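You operate a simulated robot arm through the tools that you are given. There is no shell and no other tool. Be economical: measure what you need, move in short steps, check, and stop when the job is done.

Carry out the task below with a simulated robot arm. There is one attempt and no reset: what you move stays moved.

TASK
Take the backer rod and leave it on the white tile. Then fetch the cotton jar and stand it on the green coaster.

It is judged by the outcome, as a careful person would: the job done as asked, and still so three seconds after it is handed in. It fails if anything else is knocked over, pushed out of place, dropped, spilled or broken.

THE ROBOT
A 6-joint arm with a two-finger parallel gripper, fixed in place. Base frame: the origin is at the foot of the arm, x ahead of it, y to its left, z up; the work surface is at about z = 0.75. Lengths are in m, angles in rad, forces in N, time in s.
With the tool pointing down near the work surface it reaches from about 0.18 to 0.64 m from the base axis. Its first joint turns from -1.152 to 1.152 rad. Payload 2.7 kg.
Tool frame: the origin (TCP) lies between the finger pads and is the grasp point; the fingertips stand 0.023 m ahead of it; z points along the fingers, y is the line along which they close. The gripper opens to 0.094 m. The fingers are 0.038 m wide and 0.01 m thick; the gripper's body (0.054 by 0.096 m) begins 0.039 m behind the TCP.
Orientation is told as [roll, pitch, yaw] about the base's x, y, z axes, in that order, counted from this pose: with the fingers straight down and closing along the base's y, the tool's x points along the base's -x, its y along +y and its z along -z.

THE INTERFACE
- The arm moves only by the tool move_arm. Its argument "series" is one flat list of numbers, 7 for each row, row after row: the shift along the base's x, y, z in mm, then the turn, a rotation vector about the base's x, y, z in rad, then the opening in per cent of the stroke, from 0 (shut) to 100 (fully open). In form: [x, y, z, wx, wy, wz, fingers, x, y, z, wx, wy, wz, fingers, ...]. A call has 1 to 8 rows; each row shifts and turns the commanded pose from where the row before left it. A row lasts 0.2 s, in which the tool goes at most 0.05 m and 0.15 rad; a call with a longer step from one row to the next is refused whole, and so is a gripper value outside its range. A pose out of reach is approached as far as the arm can. The call stops where the force on the tool passes 40 N (or 10 N more than at its start, if that is more) or the arm is blocked; 0.2 s more then pass. The fingers move at their own pace (about 0.045 m/s each) and stop on an object; they squeeze with about 37 N. The grip force told is the motor's: it shows also when the fingers shut on nothing. Time passes only in rows, and 0.2 s behind the last, so rows that do not move let the fingers close. It gives the time, the measured TCP pose, the force on the tool (base axes), the opening and the grip force at its end, in the units of the frame above (readings bear some noise).
- Cameras (640 x 400 px; columns grow to the right, rows downward): "scene" is fixed at [0.0798, -0.4411, 1.3972]; the picture's right is [0.70, -0.71, 0.00], its down [-0.46, -0.45, -0.76] and it looks along [0.54, 0.53, -0.65] (base axes); focal length 342 px, centre (320, 200). "wrist" rides on the gripper at [-0.039, 0, -0.044] in the tool frame; the picture's right is [0.00, -1.00, 0.00], its down [0.97, 0.00, -0.24] and it looks along [0.24, 0.00, 0.97] (tool axes); focal length 218 px, centre (320, 200).
- get_image(camera): a new picture of that camera. No time passes.
- point_at(camera, pixels): for up to 12 pixels [column, row] of the newest picture of that camera ("zoom" is the newest enlarged one), the place [x, y, z] in the base frame of the surface seen there, good to about 0.002 m. No time passes.
- inspect(camera, box): a new picture of the part [left, top, right, bottom] of that camera's present view, enlarged. No time passes.
- close_job(): hands the job in; it is judged then, once.

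Work in short steps. Measure before you move; look again where a grasp or a placing could have gone wrong, and mend it. You have 80 turns and 34 pictures in all, the two below and enlarged ones among them. Open the gripper and draw the arm clear of the work before you hand the job in, unless the task says otherwise; then end with one line.

The tools are called after "Emit:" as name(argument=value, ...) on one line, values as JSON. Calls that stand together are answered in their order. move_arm: Moves the arm, as the interface text tells. Its arguments: {"type":"object","properties":{"series":{"type":"array"}},"required":["series"]} The other tools are called the same way: get_image (camera) takes a picture; point_at (camera, pixels) gives the place of the surface under pixels of a picture; inspect (camera, box) takes an enlarged picture of a part of a camera's view; close_job () hands the job in.

At the start:

```text
time: 0.0
eef_pos: [0.4065, -0.0871, 1.0476]
orientation: [0.0, -0.001, 0.0]
ft_force: [0.6, -0.8, 0.7]
finger_gap: 0.0939
grasp_force: 0.0
```

scene: 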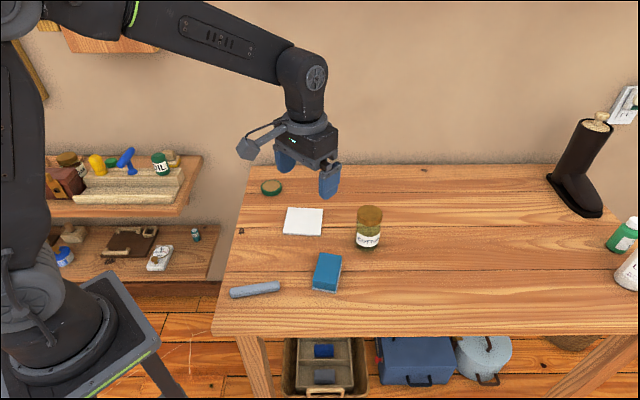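
wrist: 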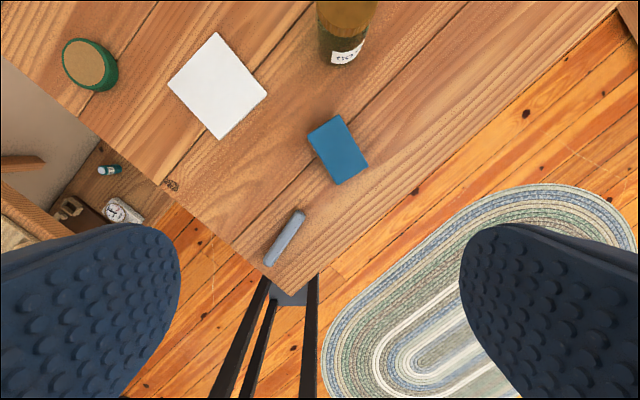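

The scene shows a grey rod around (255,289), the tile at (303,221), the jar at (369,228) and the coaster at (271,187). I'll enlarge and measure them.

Emit:
inspect(camera="scene", box=[220, 170, 400, 310])

Emit:
point_at(camera="scene", pixels=[[232, 292], [255, 288], [278, 285], [303, 221], [286, 233], [319, 234], [322, 210], [290, 208], [271, 186], [369, 211], [369, 240], [326, 270]])

Emit:
point_at(camera="wrist", pixels=[[270, 261], [285, 238], [299, 214], [218, 85], [168, 84], [216, 33], [267, 96], [220, 139], [88, 63], [64, 62], [115, 62], [338, 150]])

```text
2.86 times, centred on (310, 240) of scene
```

zoom: 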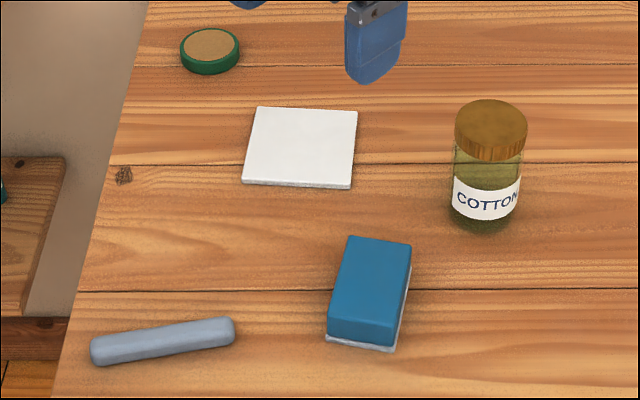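

```text
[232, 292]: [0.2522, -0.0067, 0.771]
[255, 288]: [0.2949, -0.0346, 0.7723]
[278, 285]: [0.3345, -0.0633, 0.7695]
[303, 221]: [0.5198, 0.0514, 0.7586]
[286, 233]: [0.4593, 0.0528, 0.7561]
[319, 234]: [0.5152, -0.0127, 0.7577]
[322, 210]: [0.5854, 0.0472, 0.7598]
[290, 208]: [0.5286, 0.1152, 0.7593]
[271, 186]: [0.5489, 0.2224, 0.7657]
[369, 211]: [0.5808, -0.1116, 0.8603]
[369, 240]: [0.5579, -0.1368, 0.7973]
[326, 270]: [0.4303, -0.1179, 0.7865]
```

```text
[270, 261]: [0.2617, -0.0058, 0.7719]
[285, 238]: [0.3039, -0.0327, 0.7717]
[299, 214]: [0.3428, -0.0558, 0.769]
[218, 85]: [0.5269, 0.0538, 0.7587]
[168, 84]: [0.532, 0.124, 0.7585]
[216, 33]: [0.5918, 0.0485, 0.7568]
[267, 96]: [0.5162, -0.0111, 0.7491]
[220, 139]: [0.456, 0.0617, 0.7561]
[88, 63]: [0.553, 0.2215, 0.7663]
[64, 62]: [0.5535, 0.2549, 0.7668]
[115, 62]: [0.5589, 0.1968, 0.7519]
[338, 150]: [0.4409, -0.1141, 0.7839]
```

The rod is centred near (0.299, -0.034), lies at about -33° and its top is at z≈0.772. I'll move above it, turning the tool by -0.576 rad.

Emit:
move_arm(series=[-21.4, 10.6, -33.6, 0, 0, -0.1152, 60, -21.4, 10.6, -33.6, 0, 0, -0.1152, 60, -21.4, 10.6, -33.6, 0, 0, -0.1152, 60, -21.4, 10.6, -33.6, 0, 0, -0.1152, 60, -21.4, 10.6, -33.6, 0, 0, -0.1152, 60, 0, 0, 0, 0, 0, 0, 60])

Emit:
get_image(camera="wrist")

```text
time: 1.4
eef_pos: [0.2985, -0.0351, 0.88]
orientation: [0.0, 0.0, -0.576]
ft_force: [0.0, -0.3, 0.0]
finger_gap: 0.0562
grasp_force: 0.1
```

```text
30 pictures are left
```

wrist: 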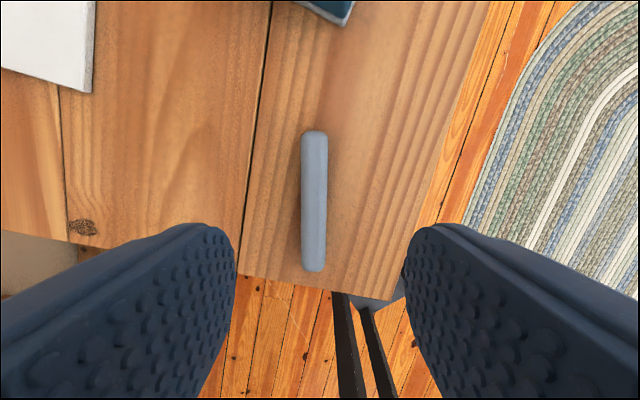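

The rod runs vertically in the picture, from (314,132) to (313,270), midway between the fingers. I'll check its ends and the table height.

Emit:
point_at(camera="wrist", pixels=[[314, 134], [314, 200], [313, 266], [303, 200], [325, 200], [350, 200], [280, 200]])

```text
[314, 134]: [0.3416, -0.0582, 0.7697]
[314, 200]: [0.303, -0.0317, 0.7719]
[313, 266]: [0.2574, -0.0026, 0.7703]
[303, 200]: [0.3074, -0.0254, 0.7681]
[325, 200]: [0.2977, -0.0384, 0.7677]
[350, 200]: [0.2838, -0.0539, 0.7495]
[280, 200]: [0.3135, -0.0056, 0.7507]
```

The rod's centre is (0.2995, -0.0305) and the table is at 0.750. I'll correct the position and go down to z=0.778, then close.

Emit:
move_arm(series=[1, 4, -35, 0, 0, 0, 60, 0, 0, -35, 0, 0, 0, 60, 0, 0, -20, 0, 0, 0, 60, 0, 0, -12, 0, 0, 0, 60, 0, 0, 0, 0, 0, 0, 60])

Emit:
move_arm(series=[0, 0, 0, 0, 0, 0, 0, 0, 0, 0, 0, 0, 0, 0, 0, 0, 0, 0, 0, 0, 0, 0, 0, 0, 0, 0, 0, 0])

```text
time: 2.6
eef_pos: [0.3011, -0.032, 0.7779]
orientation: [-0.001, 0.0, -0.577]
ft_force: [0.4, -0.1, -0.2]
finger_gap: 0.0563
grasp_force: 0.1
```

```text
time: 3.6
eef_pos: [0.3009, -0.0312, 0.7786]
orientation: [0.001, 0.001, -0.576]
ft_force: [-0.1, -0.1, 0.8]
finger_gap: 0.0183
grasp_force: 37.2
```

The gap stopped at 18 mm with 37 N, so the rod is held. I'll lift it and carry it over the tile centre at (0.523, 0.053), turning it +0.53 so it lies along the tile's diagonal.

Emit:
move_arm(series=[0, 0, 30, 0, 0, 0, 0, 0, 0, 40, 0, 0, 0, 0, 37, 14, 20, 0, 0, 0.09, 0, 37, 14, 0, 0, 0, 0.09, 0, 37, 14, 0, 0, 0, 0.09, 0, 37, 14, 0, 0, 0, 0.09, 0, 37, 14, 0, 0, 0, 0.09, 0, 37, 14, 0, 0, 0, 0.08, 0])

Emit:
get_image(camera="wrist")

Emit:
get_image(camera="scene")

```text
time: 5.4
eef_pos: [0.5229, 0.0544, 0.8685]
orientation: [0.0, 0.0, -0.045]
ft_force: [-0.2, 0.4, -0.5]
finger_gap: 0.0184
grasp_force: 37.2
```

```text
29 pictures are left
```

wrist: 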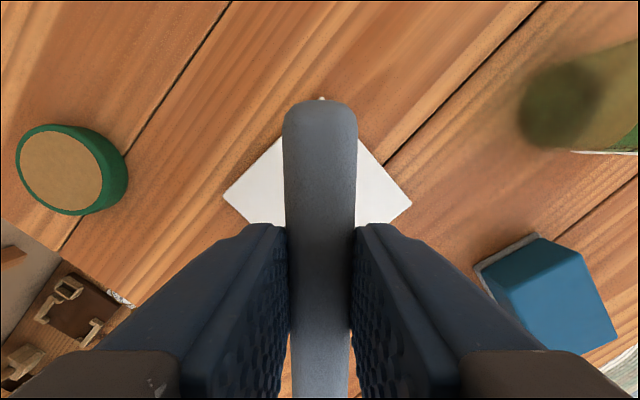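

```text
28 pictures are left
```

scene: 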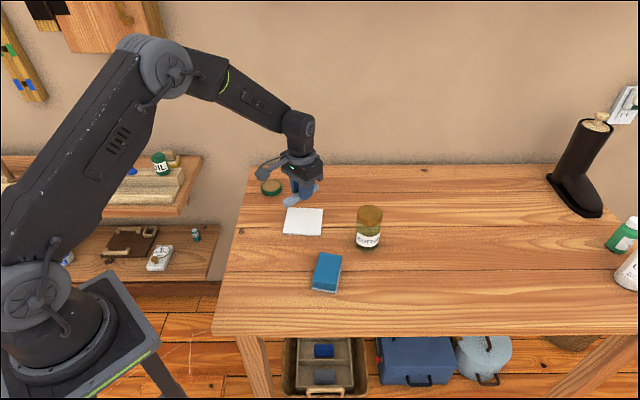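

The rod hangs along the tile's diagonal. The tile's corners are at (223,196), (411,200) and (322,98), so I'll measure them against the rod's front end.

Emit:
point_at(camera="wrist", pixels=[[226, 196], [408, 200], [322, 99], [320, 110], [320, 160], [320, 340]])

Emit:
point_at(camera="scene", pixels=[[285, 233], [318, 235], [322, 209], [290, 208], [287, 202]])

```text
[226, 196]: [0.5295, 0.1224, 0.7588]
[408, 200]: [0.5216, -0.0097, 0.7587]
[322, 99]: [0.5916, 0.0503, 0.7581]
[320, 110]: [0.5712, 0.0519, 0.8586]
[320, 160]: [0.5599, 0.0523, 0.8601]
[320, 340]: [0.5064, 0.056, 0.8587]
```

```text
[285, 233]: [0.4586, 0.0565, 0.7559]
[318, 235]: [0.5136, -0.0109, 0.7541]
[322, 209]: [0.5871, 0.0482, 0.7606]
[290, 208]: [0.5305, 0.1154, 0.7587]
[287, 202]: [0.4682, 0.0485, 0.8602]
```

The rod is centred at about (0.521, 0.053) and the tile at (0.525, 0.054). I'll shift +3 mm in x, lower to just above contact at z≈0.788, and release.

Emit:
move_arm(series=[3, 0, -35, 0, 0, 0, 0, 0, 0, -30, 0, 0, 0, 0, 0, 0, -10, 0, 0, 0, 0, 0, 0, -5, 0, 0, 0, 0, 0, 0, 0, 0, 0, 0, 0])

```text
time: 6.6
eef_pos: [0.5248, 0.0547, 0.787]
orientation: [0.001, -0.001, -0.046]
ft_force: [-1.1, -0.2, 0.8]
finger_gap: 0.0183
grasp_force: 36.4
```

It's at z=0.787 with a light contact of about 1 N. I'll open the gripper moderately and then rise.

Emit:
move_arm(series=[0, 0, 0, 0, 0, 0, 30, 0, 0, 0, 0, 0, 0, 45, 0, 0, 0, 0, 0, 0, 45, 0, 0, 30, 0, 0, 0, 45, 0, 0, 45, 0, 0, 0, 45, 0, 0, 45, 0, 0, 0, 45, 0, 0, 30, 0, 0, 0, 45])

Emit:
get_image(camera="wrist")

Emit:
inspect(camera="scene", box=[240, 160, 420, 272])

```text
time: 8.2
eef_pos: [0.525, 0.0515, 0.939]
orientation: [-0.002, 0.0, -0.045]
ft_force: [-0.1, 0.2, -0.9]
finger_gap: 0.0426
grasp_force: 0.0
```

```text
27 pictures are left
```

wrist: 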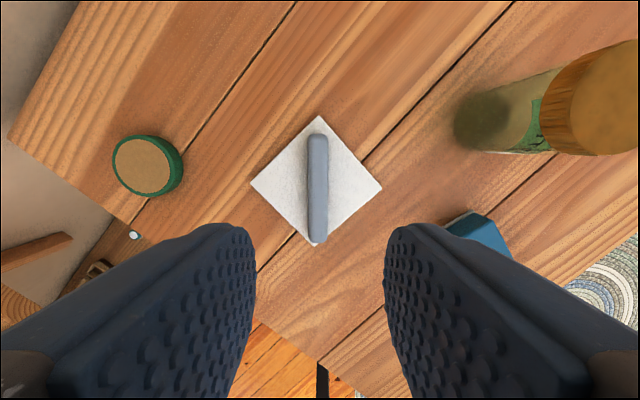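

```text
3.56 times, centred on (330, 216) of scene
```

zoom: 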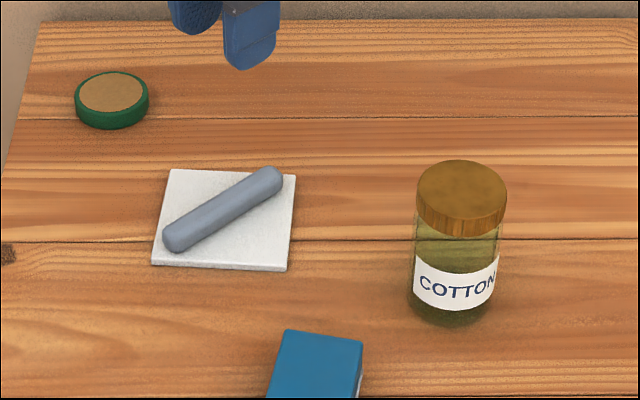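

The rod lies on the tile. Next I'll measure the jar's lid and body and the coaster.

Emit:
point_at(camera="zoom", pixels=[[461, 187], [420, 190], [503, 195], [461, 163], [461, 213], [461, 228], [415, 260], [497, 260], [456, 290], [113, 91], [82, 92], [145, 92]])

Emit:
point_at(camera="wrist", pixels=[[143, 165], [114, 165], [173, 167], [144, 139], [144, 192], [595, 100], [545, 100], [600, 150], [600, 52], [317, 240], [318, 140]])

```text
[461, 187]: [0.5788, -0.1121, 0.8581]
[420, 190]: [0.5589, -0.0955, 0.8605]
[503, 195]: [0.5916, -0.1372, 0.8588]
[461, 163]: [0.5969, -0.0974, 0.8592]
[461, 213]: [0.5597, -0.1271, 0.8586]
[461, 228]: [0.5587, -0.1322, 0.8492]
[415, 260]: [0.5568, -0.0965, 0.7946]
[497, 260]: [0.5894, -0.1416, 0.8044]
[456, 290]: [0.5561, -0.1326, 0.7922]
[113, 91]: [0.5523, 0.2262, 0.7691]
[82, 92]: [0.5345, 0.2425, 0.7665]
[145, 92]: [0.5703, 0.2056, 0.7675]
```

```text
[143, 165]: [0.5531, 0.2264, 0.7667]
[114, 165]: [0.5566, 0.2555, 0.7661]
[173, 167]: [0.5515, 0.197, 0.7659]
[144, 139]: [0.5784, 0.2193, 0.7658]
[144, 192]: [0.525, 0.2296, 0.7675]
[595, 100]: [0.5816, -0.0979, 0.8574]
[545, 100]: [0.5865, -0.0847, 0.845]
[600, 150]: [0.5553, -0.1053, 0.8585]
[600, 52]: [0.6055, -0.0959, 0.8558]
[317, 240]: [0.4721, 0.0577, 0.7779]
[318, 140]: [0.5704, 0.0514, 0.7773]
```

The lid is centred at about (0.578, -0.113) with its top at 0.859. I'll move over it at height and take a closer look at the lid and body widths.

Emit:
inspect(camera="scene", box=[334, 195, 406, 255])

Emit:
move_arm(series=[0, -40, 10, 0, 0, 0, 100, 13, -40, 10, 0, 0, 0, 100, 20, -40, 0, 0, 0, 0, 100, 20, -44, 0, 0, 0, 0, 100, 0, 0, 0, 0, 0, 0, 100])

Emit:
get_image(camera="wrist")

```text
6.67 times, centred on (370, 225) of scene
```

zoom: 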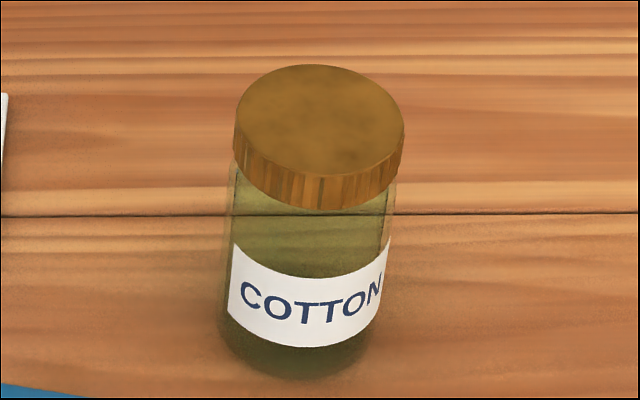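

```text
time: 9.4
eef_pos: [0.5784, -0.1081, 0.9597]
orientation: [0.0, 0.0, -0.044]
ft_force: [-0.1, -0.1, -0.6]
finger_gap: 0.0939
grasp_force: 0.0
```

```text
24 pictures are left
```

wrist: 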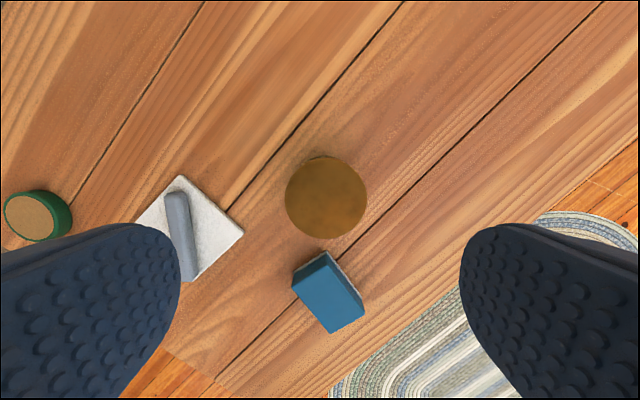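

The lid and body are nearly the same width, so the pads will hold both. I'll measure the lid's edges from straight above.

Emit:
point_at(camera="wrist", pixels=[[326, 198], [287, 198], [365, 198], [326, 160], [326, 236], [37, 217], [327, 285], [318, 252]])

```text
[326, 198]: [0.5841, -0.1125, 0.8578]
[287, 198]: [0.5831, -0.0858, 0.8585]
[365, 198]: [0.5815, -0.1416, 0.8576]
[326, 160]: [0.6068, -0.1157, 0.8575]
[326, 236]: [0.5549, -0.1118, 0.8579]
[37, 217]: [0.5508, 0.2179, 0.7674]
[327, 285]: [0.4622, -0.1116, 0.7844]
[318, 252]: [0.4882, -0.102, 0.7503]
```

The lid's centre is (0.581, -0.1135) and its diameter is about 57 mm. I'll descend to z≈0.835, which leaves 15 mm between lid and palm with the tips well below the lid, and then close.

Emit:
move_arm(series=[2.5, -5.5, 0, 0, 0, 0, 100, 0, 0, -40, 0, 0, 0, 100, 0, 0, -40, 0, 0, 0, 100, 0, 0, -30, 0, 0, 0, 100, 0, 0, -15, 0, 0, 0, 100, 0, 0, 0, 0, 0, 0, 100])

Emit:
move_arm(series=[0, 0, 0, 0, 0, 0, 0, 0, 0, 0, 0, 0, 0, 0, 0, 0, 0, 0, 0, 0, 0, 0, 0, 0, 0, 0, 0, 0])

Emit:
inspect(camera="scene", box=[310, 160, 430, 260])

```text
time: 10.8
eef_pos: [0.5821, -0.1156, 0.8346]
orientation: [-0.001, 0.002, -0.047]
ft_force: [-0.2, -0.3, -0.3]
finger_gap: 0.0942
grasp_force: 0.1
```

```text
time: 11.8
eef_pos: [0.5828, -0.1155, 0.8351]
orientation: [-0.001, -0.001, -0.047]
ft_force: [0.6, 1.0, -0.4]
finger_gap: 0.0591
grasp_force: 36.6
```

```text
4.00 times, centred on (370, 210) of scene
```

zoom: 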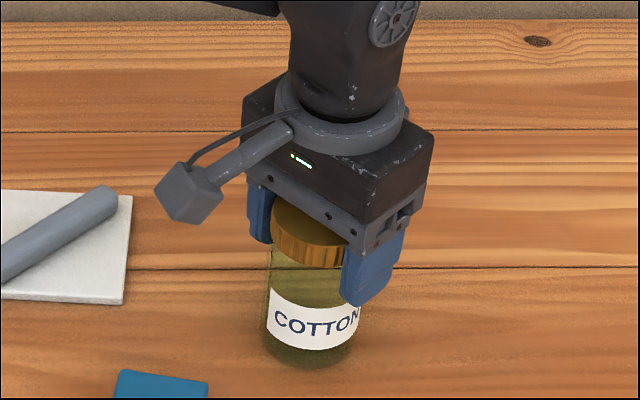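

The jar is gripped at 59 mm with 37 N. I'll lift a little and check that lid and body rise together.

Emit:
move_arm(series=[0, 0, 10, 0, 0, 0, 0, 0, 0, 10, 0, 0, 0, 0, 0, 0, 0, 0, 0, 0, 0])

Emit:
inspect(camera="scene", box=[310, 160, 430, 260])

```text
time: 12.6
eef_pos: [0.5805, -0.1165, 0.8547]
orientation: [0.001, 0.002, -0.046]
ft_force: [-0.4, 0.1, -2.4]
finger_gap: 0.0593
grasp_force: 37.5
```

```text
4.00 times, centred on (370, 210) of scene
```

zoom: 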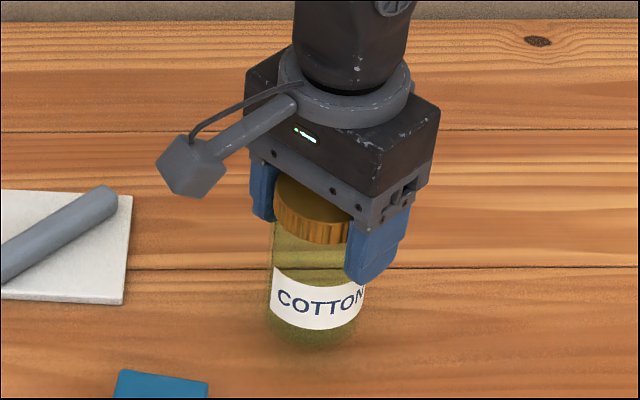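

The whole jar rises together, with a load of about 2 N. I'll lift further and carry it to above the coaster at (0.553, 0.226).

Emit:
move_arm(series=[0, 0, 40, 0, 0, 0, 0, -2, 20, 40, 0, 0, 0, 0, -4, 40, 0, 0, 0, 0, 0, -4, 45, 0, 0, 0, 0, 0, -4, 45, 0, 0, 0, 0, 0, -4, 45, 0, 0, 0, 0, 0, -4, 45, 0, 0, 0, 0, 0, -4, 45, 0, 0, 0, 0, 0])

Emit:
move_arm(series=[-2, 38, 0, 0, 0, 0, 0, 0, 20, 0, 0, 0, 0, 0, 0, 0, 0, 0, 0, 0, 0])

Emit:
inspect(camera="scene", box=[210, 120, 354, 210])

```text
time: 14.4
eef_pos: [0.5555, 0.1708, 0.9339]
orientation: [0.0, 0.0, -0.045]
ft_force: [-0.4, 0.9, -2.5]
finger_gap: 0.0592
grasp_force: 37.1
```

```text
time: 15.2
eef_pos: [0.5522, 0.2267, 0.9339]
orientation: [0.0, 0.0, -0.045]
ft_force: [0.0, 0.2, -1.9]
finger_gap: 0.0591
grasp_force: 37.5
```

```text
4.44 times, centred on (282, 165) of scene
```

zoom: 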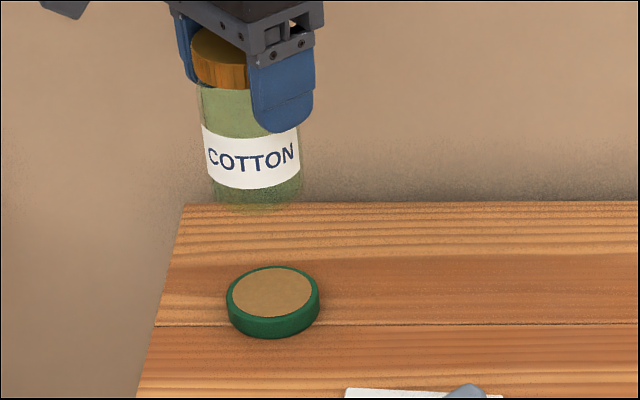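

The jar hangs upright above the coaster. I'll refine the coaster's centre from its top rim.

Emit:
point_at(camera="zoom", pixels=[[273, 292], [230, 292], [316, 292], [273, 268], [273, 317], [245, 310], [300, 275], [245, 273], [301, 310], [252, 200]])

```text
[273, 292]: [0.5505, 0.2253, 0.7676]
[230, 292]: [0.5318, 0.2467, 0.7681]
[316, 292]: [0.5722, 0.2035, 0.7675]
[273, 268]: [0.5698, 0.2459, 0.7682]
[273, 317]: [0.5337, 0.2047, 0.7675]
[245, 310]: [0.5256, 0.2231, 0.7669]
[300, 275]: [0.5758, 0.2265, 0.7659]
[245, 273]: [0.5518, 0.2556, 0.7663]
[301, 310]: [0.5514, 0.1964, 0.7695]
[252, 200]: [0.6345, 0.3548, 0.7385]
```

The coaster's centre is (0.552, 0.2255) with its top at 0.7675, so contact should come at TCP z≈0.8525. I'll lower to just above that.

Emit:
move_arm(series=[0, -1, -30, 0, 0, 0, 0, 0, 0, -25, 0, 0, 0, 0, 0, 0, -12, 0, 0, 0, 0, 0, 0, -8, 0, 0, 0, 0, 0, 0, 0, 0, 0, 0, 0])

Emit:
inspect(camera="scene", box=[220, 135, 316, 205])

```text
time: 16.4
eef_pos: [0.5535, 0.2268, 0.8575]
orientation: [0.001, -0.002, -0.045]
ft_force: [0.0, -0.5, -1.7]
finger_gap: 0.0593
grasp_force: 36.8
```

```text
5.71 times, centred on (268, 170) of scene
```

zoom: 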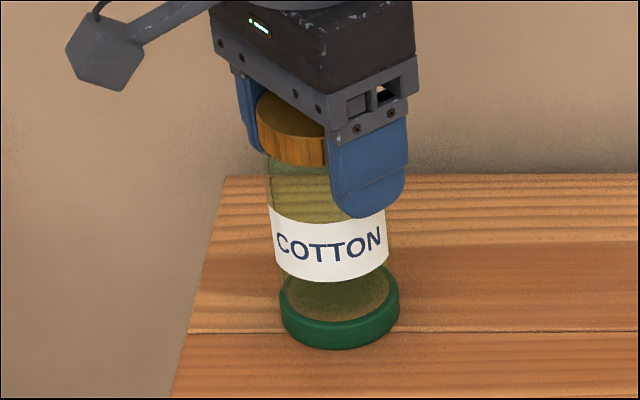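

The jar is about 5 mm above the coaster and looks centred. I'll lower in small steps until contact shows.

Emit:
move_arm(series=[0, 0, -3, 0, 0, 0, 0, 0, 0, -1.5, 0, 0, 0, 0, 0, 0, 0, 0, 0, 0, 0])

Emit:
inspect(camera="scene", box=[245, 165, 297, 200])

```text
time: 17.2
eef_pos: [0.5524, 0.2252, 0.8543]
orientation: [0.0, -0.001, -0.046]
ft_force: [-0.5, -0.2, -2.6]
finger_gap: 0.0592
grasp_force: 37.4
```

```text
11.43 times, centred on (271, 182) of scene
```

zoom: 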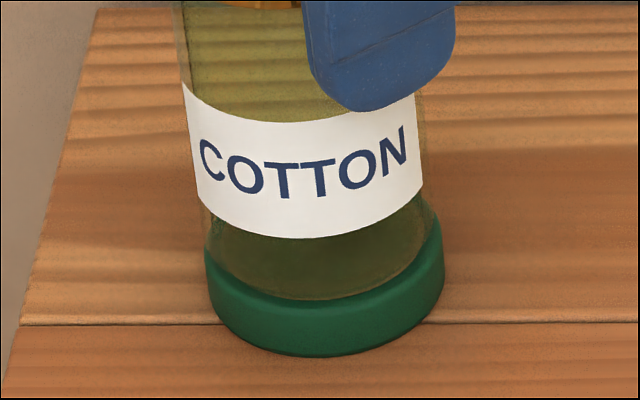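

There's still no contact (-2.6 N is just the jar's weight). I'll go down 1 mm per row for two rows.

Emit:
move_arm(series=[0, 0, -1, 0, 0, 0, 0, 0, 0, -0.7, 0, 0, 0, 0, 0, 0, 0, 0, 0, 0, 0])

```text
time: 18.0
eef_pos: [0.553, 0.2253, 0.8523]
orientation: [0.001, -0.001, -0.046]
ft_force: [0.3, -0.4, -2.3]
finger_gap: 0.0595
grasp_force: 36.7
```

Emit:
move_arm(series=[0, 0, -1, 0, 0, 0, 0, 0, 0, 0, 0, 0, 0, 0])

```text
time: 18.6
eef_pos: [0.5536, 0.2246, 0.8523]
orientation: [0.0, -0.001, -0.046]
ft_force: [-0.5, 0.1, -0.3]
finger_gap: 0.0592
grasp_force: 36.6
```

The load has dropped to -0.3 N, so the jar is resting on the coaster. I'll lower 0.5 mm more and release gently.

Emit:
move_arm(series=[0, 0, -0.5, 0, 0, 0, 0, 0, 0, 0, 0, 0, 0, 70, 0, 0, 0, 0, 0, 0, 90, 0, 0, 0, 0, 0, 0, 100, 0, 0, 0, 0, 0, 0, 100])

Emit:
inspect(camera="scene", box=[220, 135, 316, 205])

Emit:
get_image(camera="wrist")

```text
time: 19.8
eef_pos: [0.5529, 0.225, 0.8506]
orientation: [0.002, 0.0, -0.048]
ft_force: [0.2, -0.3, -0.4]
finger_gap: 0.0938
grasp_force: 0.1
```

```text
5.71 times, centred on (268, 170) of scene
```

zoom: 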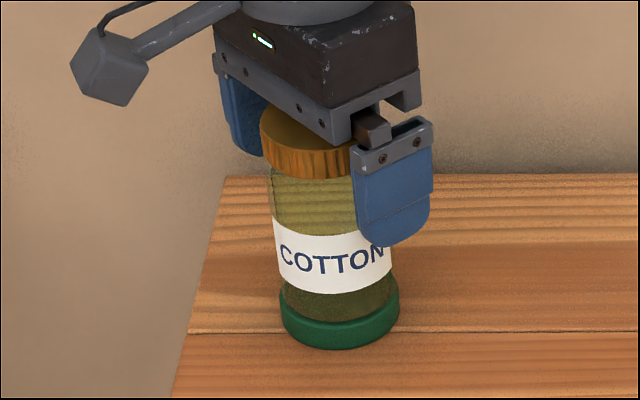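

```text
17 pictures are left
```

wrist: 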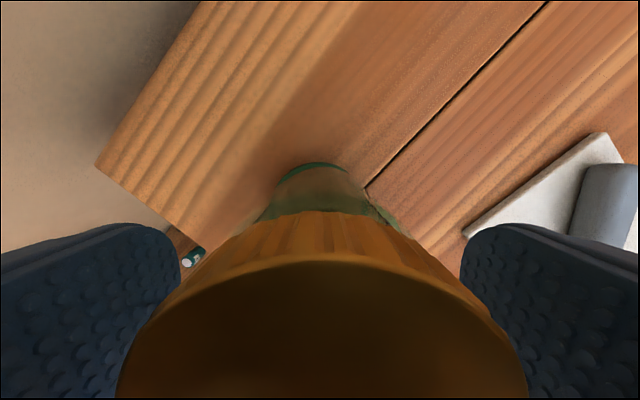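

The jar stands on the coaster with the fingers clear on both sides. I'll rise straight up and then draw away.

Emit:
move_arm(series=[0, 0, 20, 0, 0, 0, 100, 0, 0, 40, 0, 0, 0, 100, 0, 0, 45, 0, 0, 0, 100, 0, 0, 45, 0, 0, 0, 100, -35, -25, 15, 0, 0, 0, 100, -40, -30, 0, 0, 0, 0, 100, -40, -30, 0, 0, 0, 0, 100, 0, 0, 0, 0, 0, 0, 100])

Emit:
get_image(camera="wrist")

Emit:
inspect(camera="scene", box=[220, 130, 380, 300])

```text
time: 21.6
eef_pos: [0.4357, 0.1393, 1.0173]
orientation: [0.0, -0.001, -0.044]
ft_force: [0.2, 0.2, 0.7]
finger_gap: 0.0939
grasp_force: 0.0
```

```text
16 pictures are left
```

wrist: 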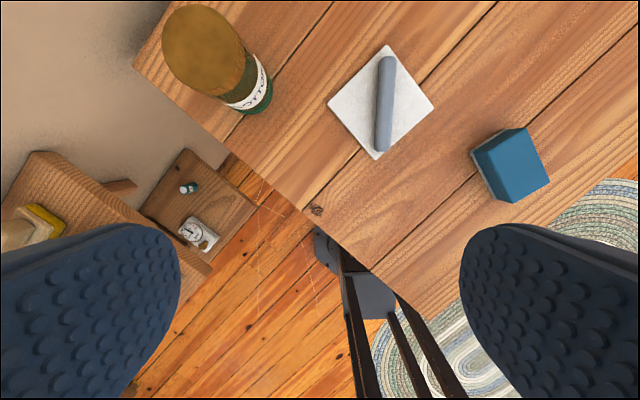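

```text
2.35 times, centred on (300, 215) of scene
```

zoom: 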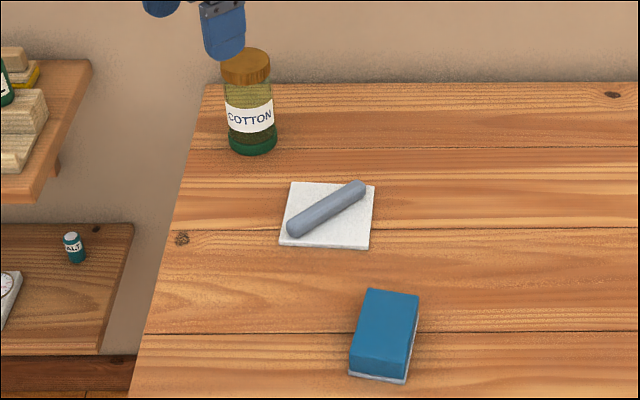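

The rod is on the tile, the jar stands upright on the coaster, nothing else has moved and the arm is clear. I'm handing the job in.

Emit:
close_job()

```text
The job is handed in.
```

The backer rod is lying on the white tile, the cotton jar is standing upright on the green coaster, and the job is handed in.
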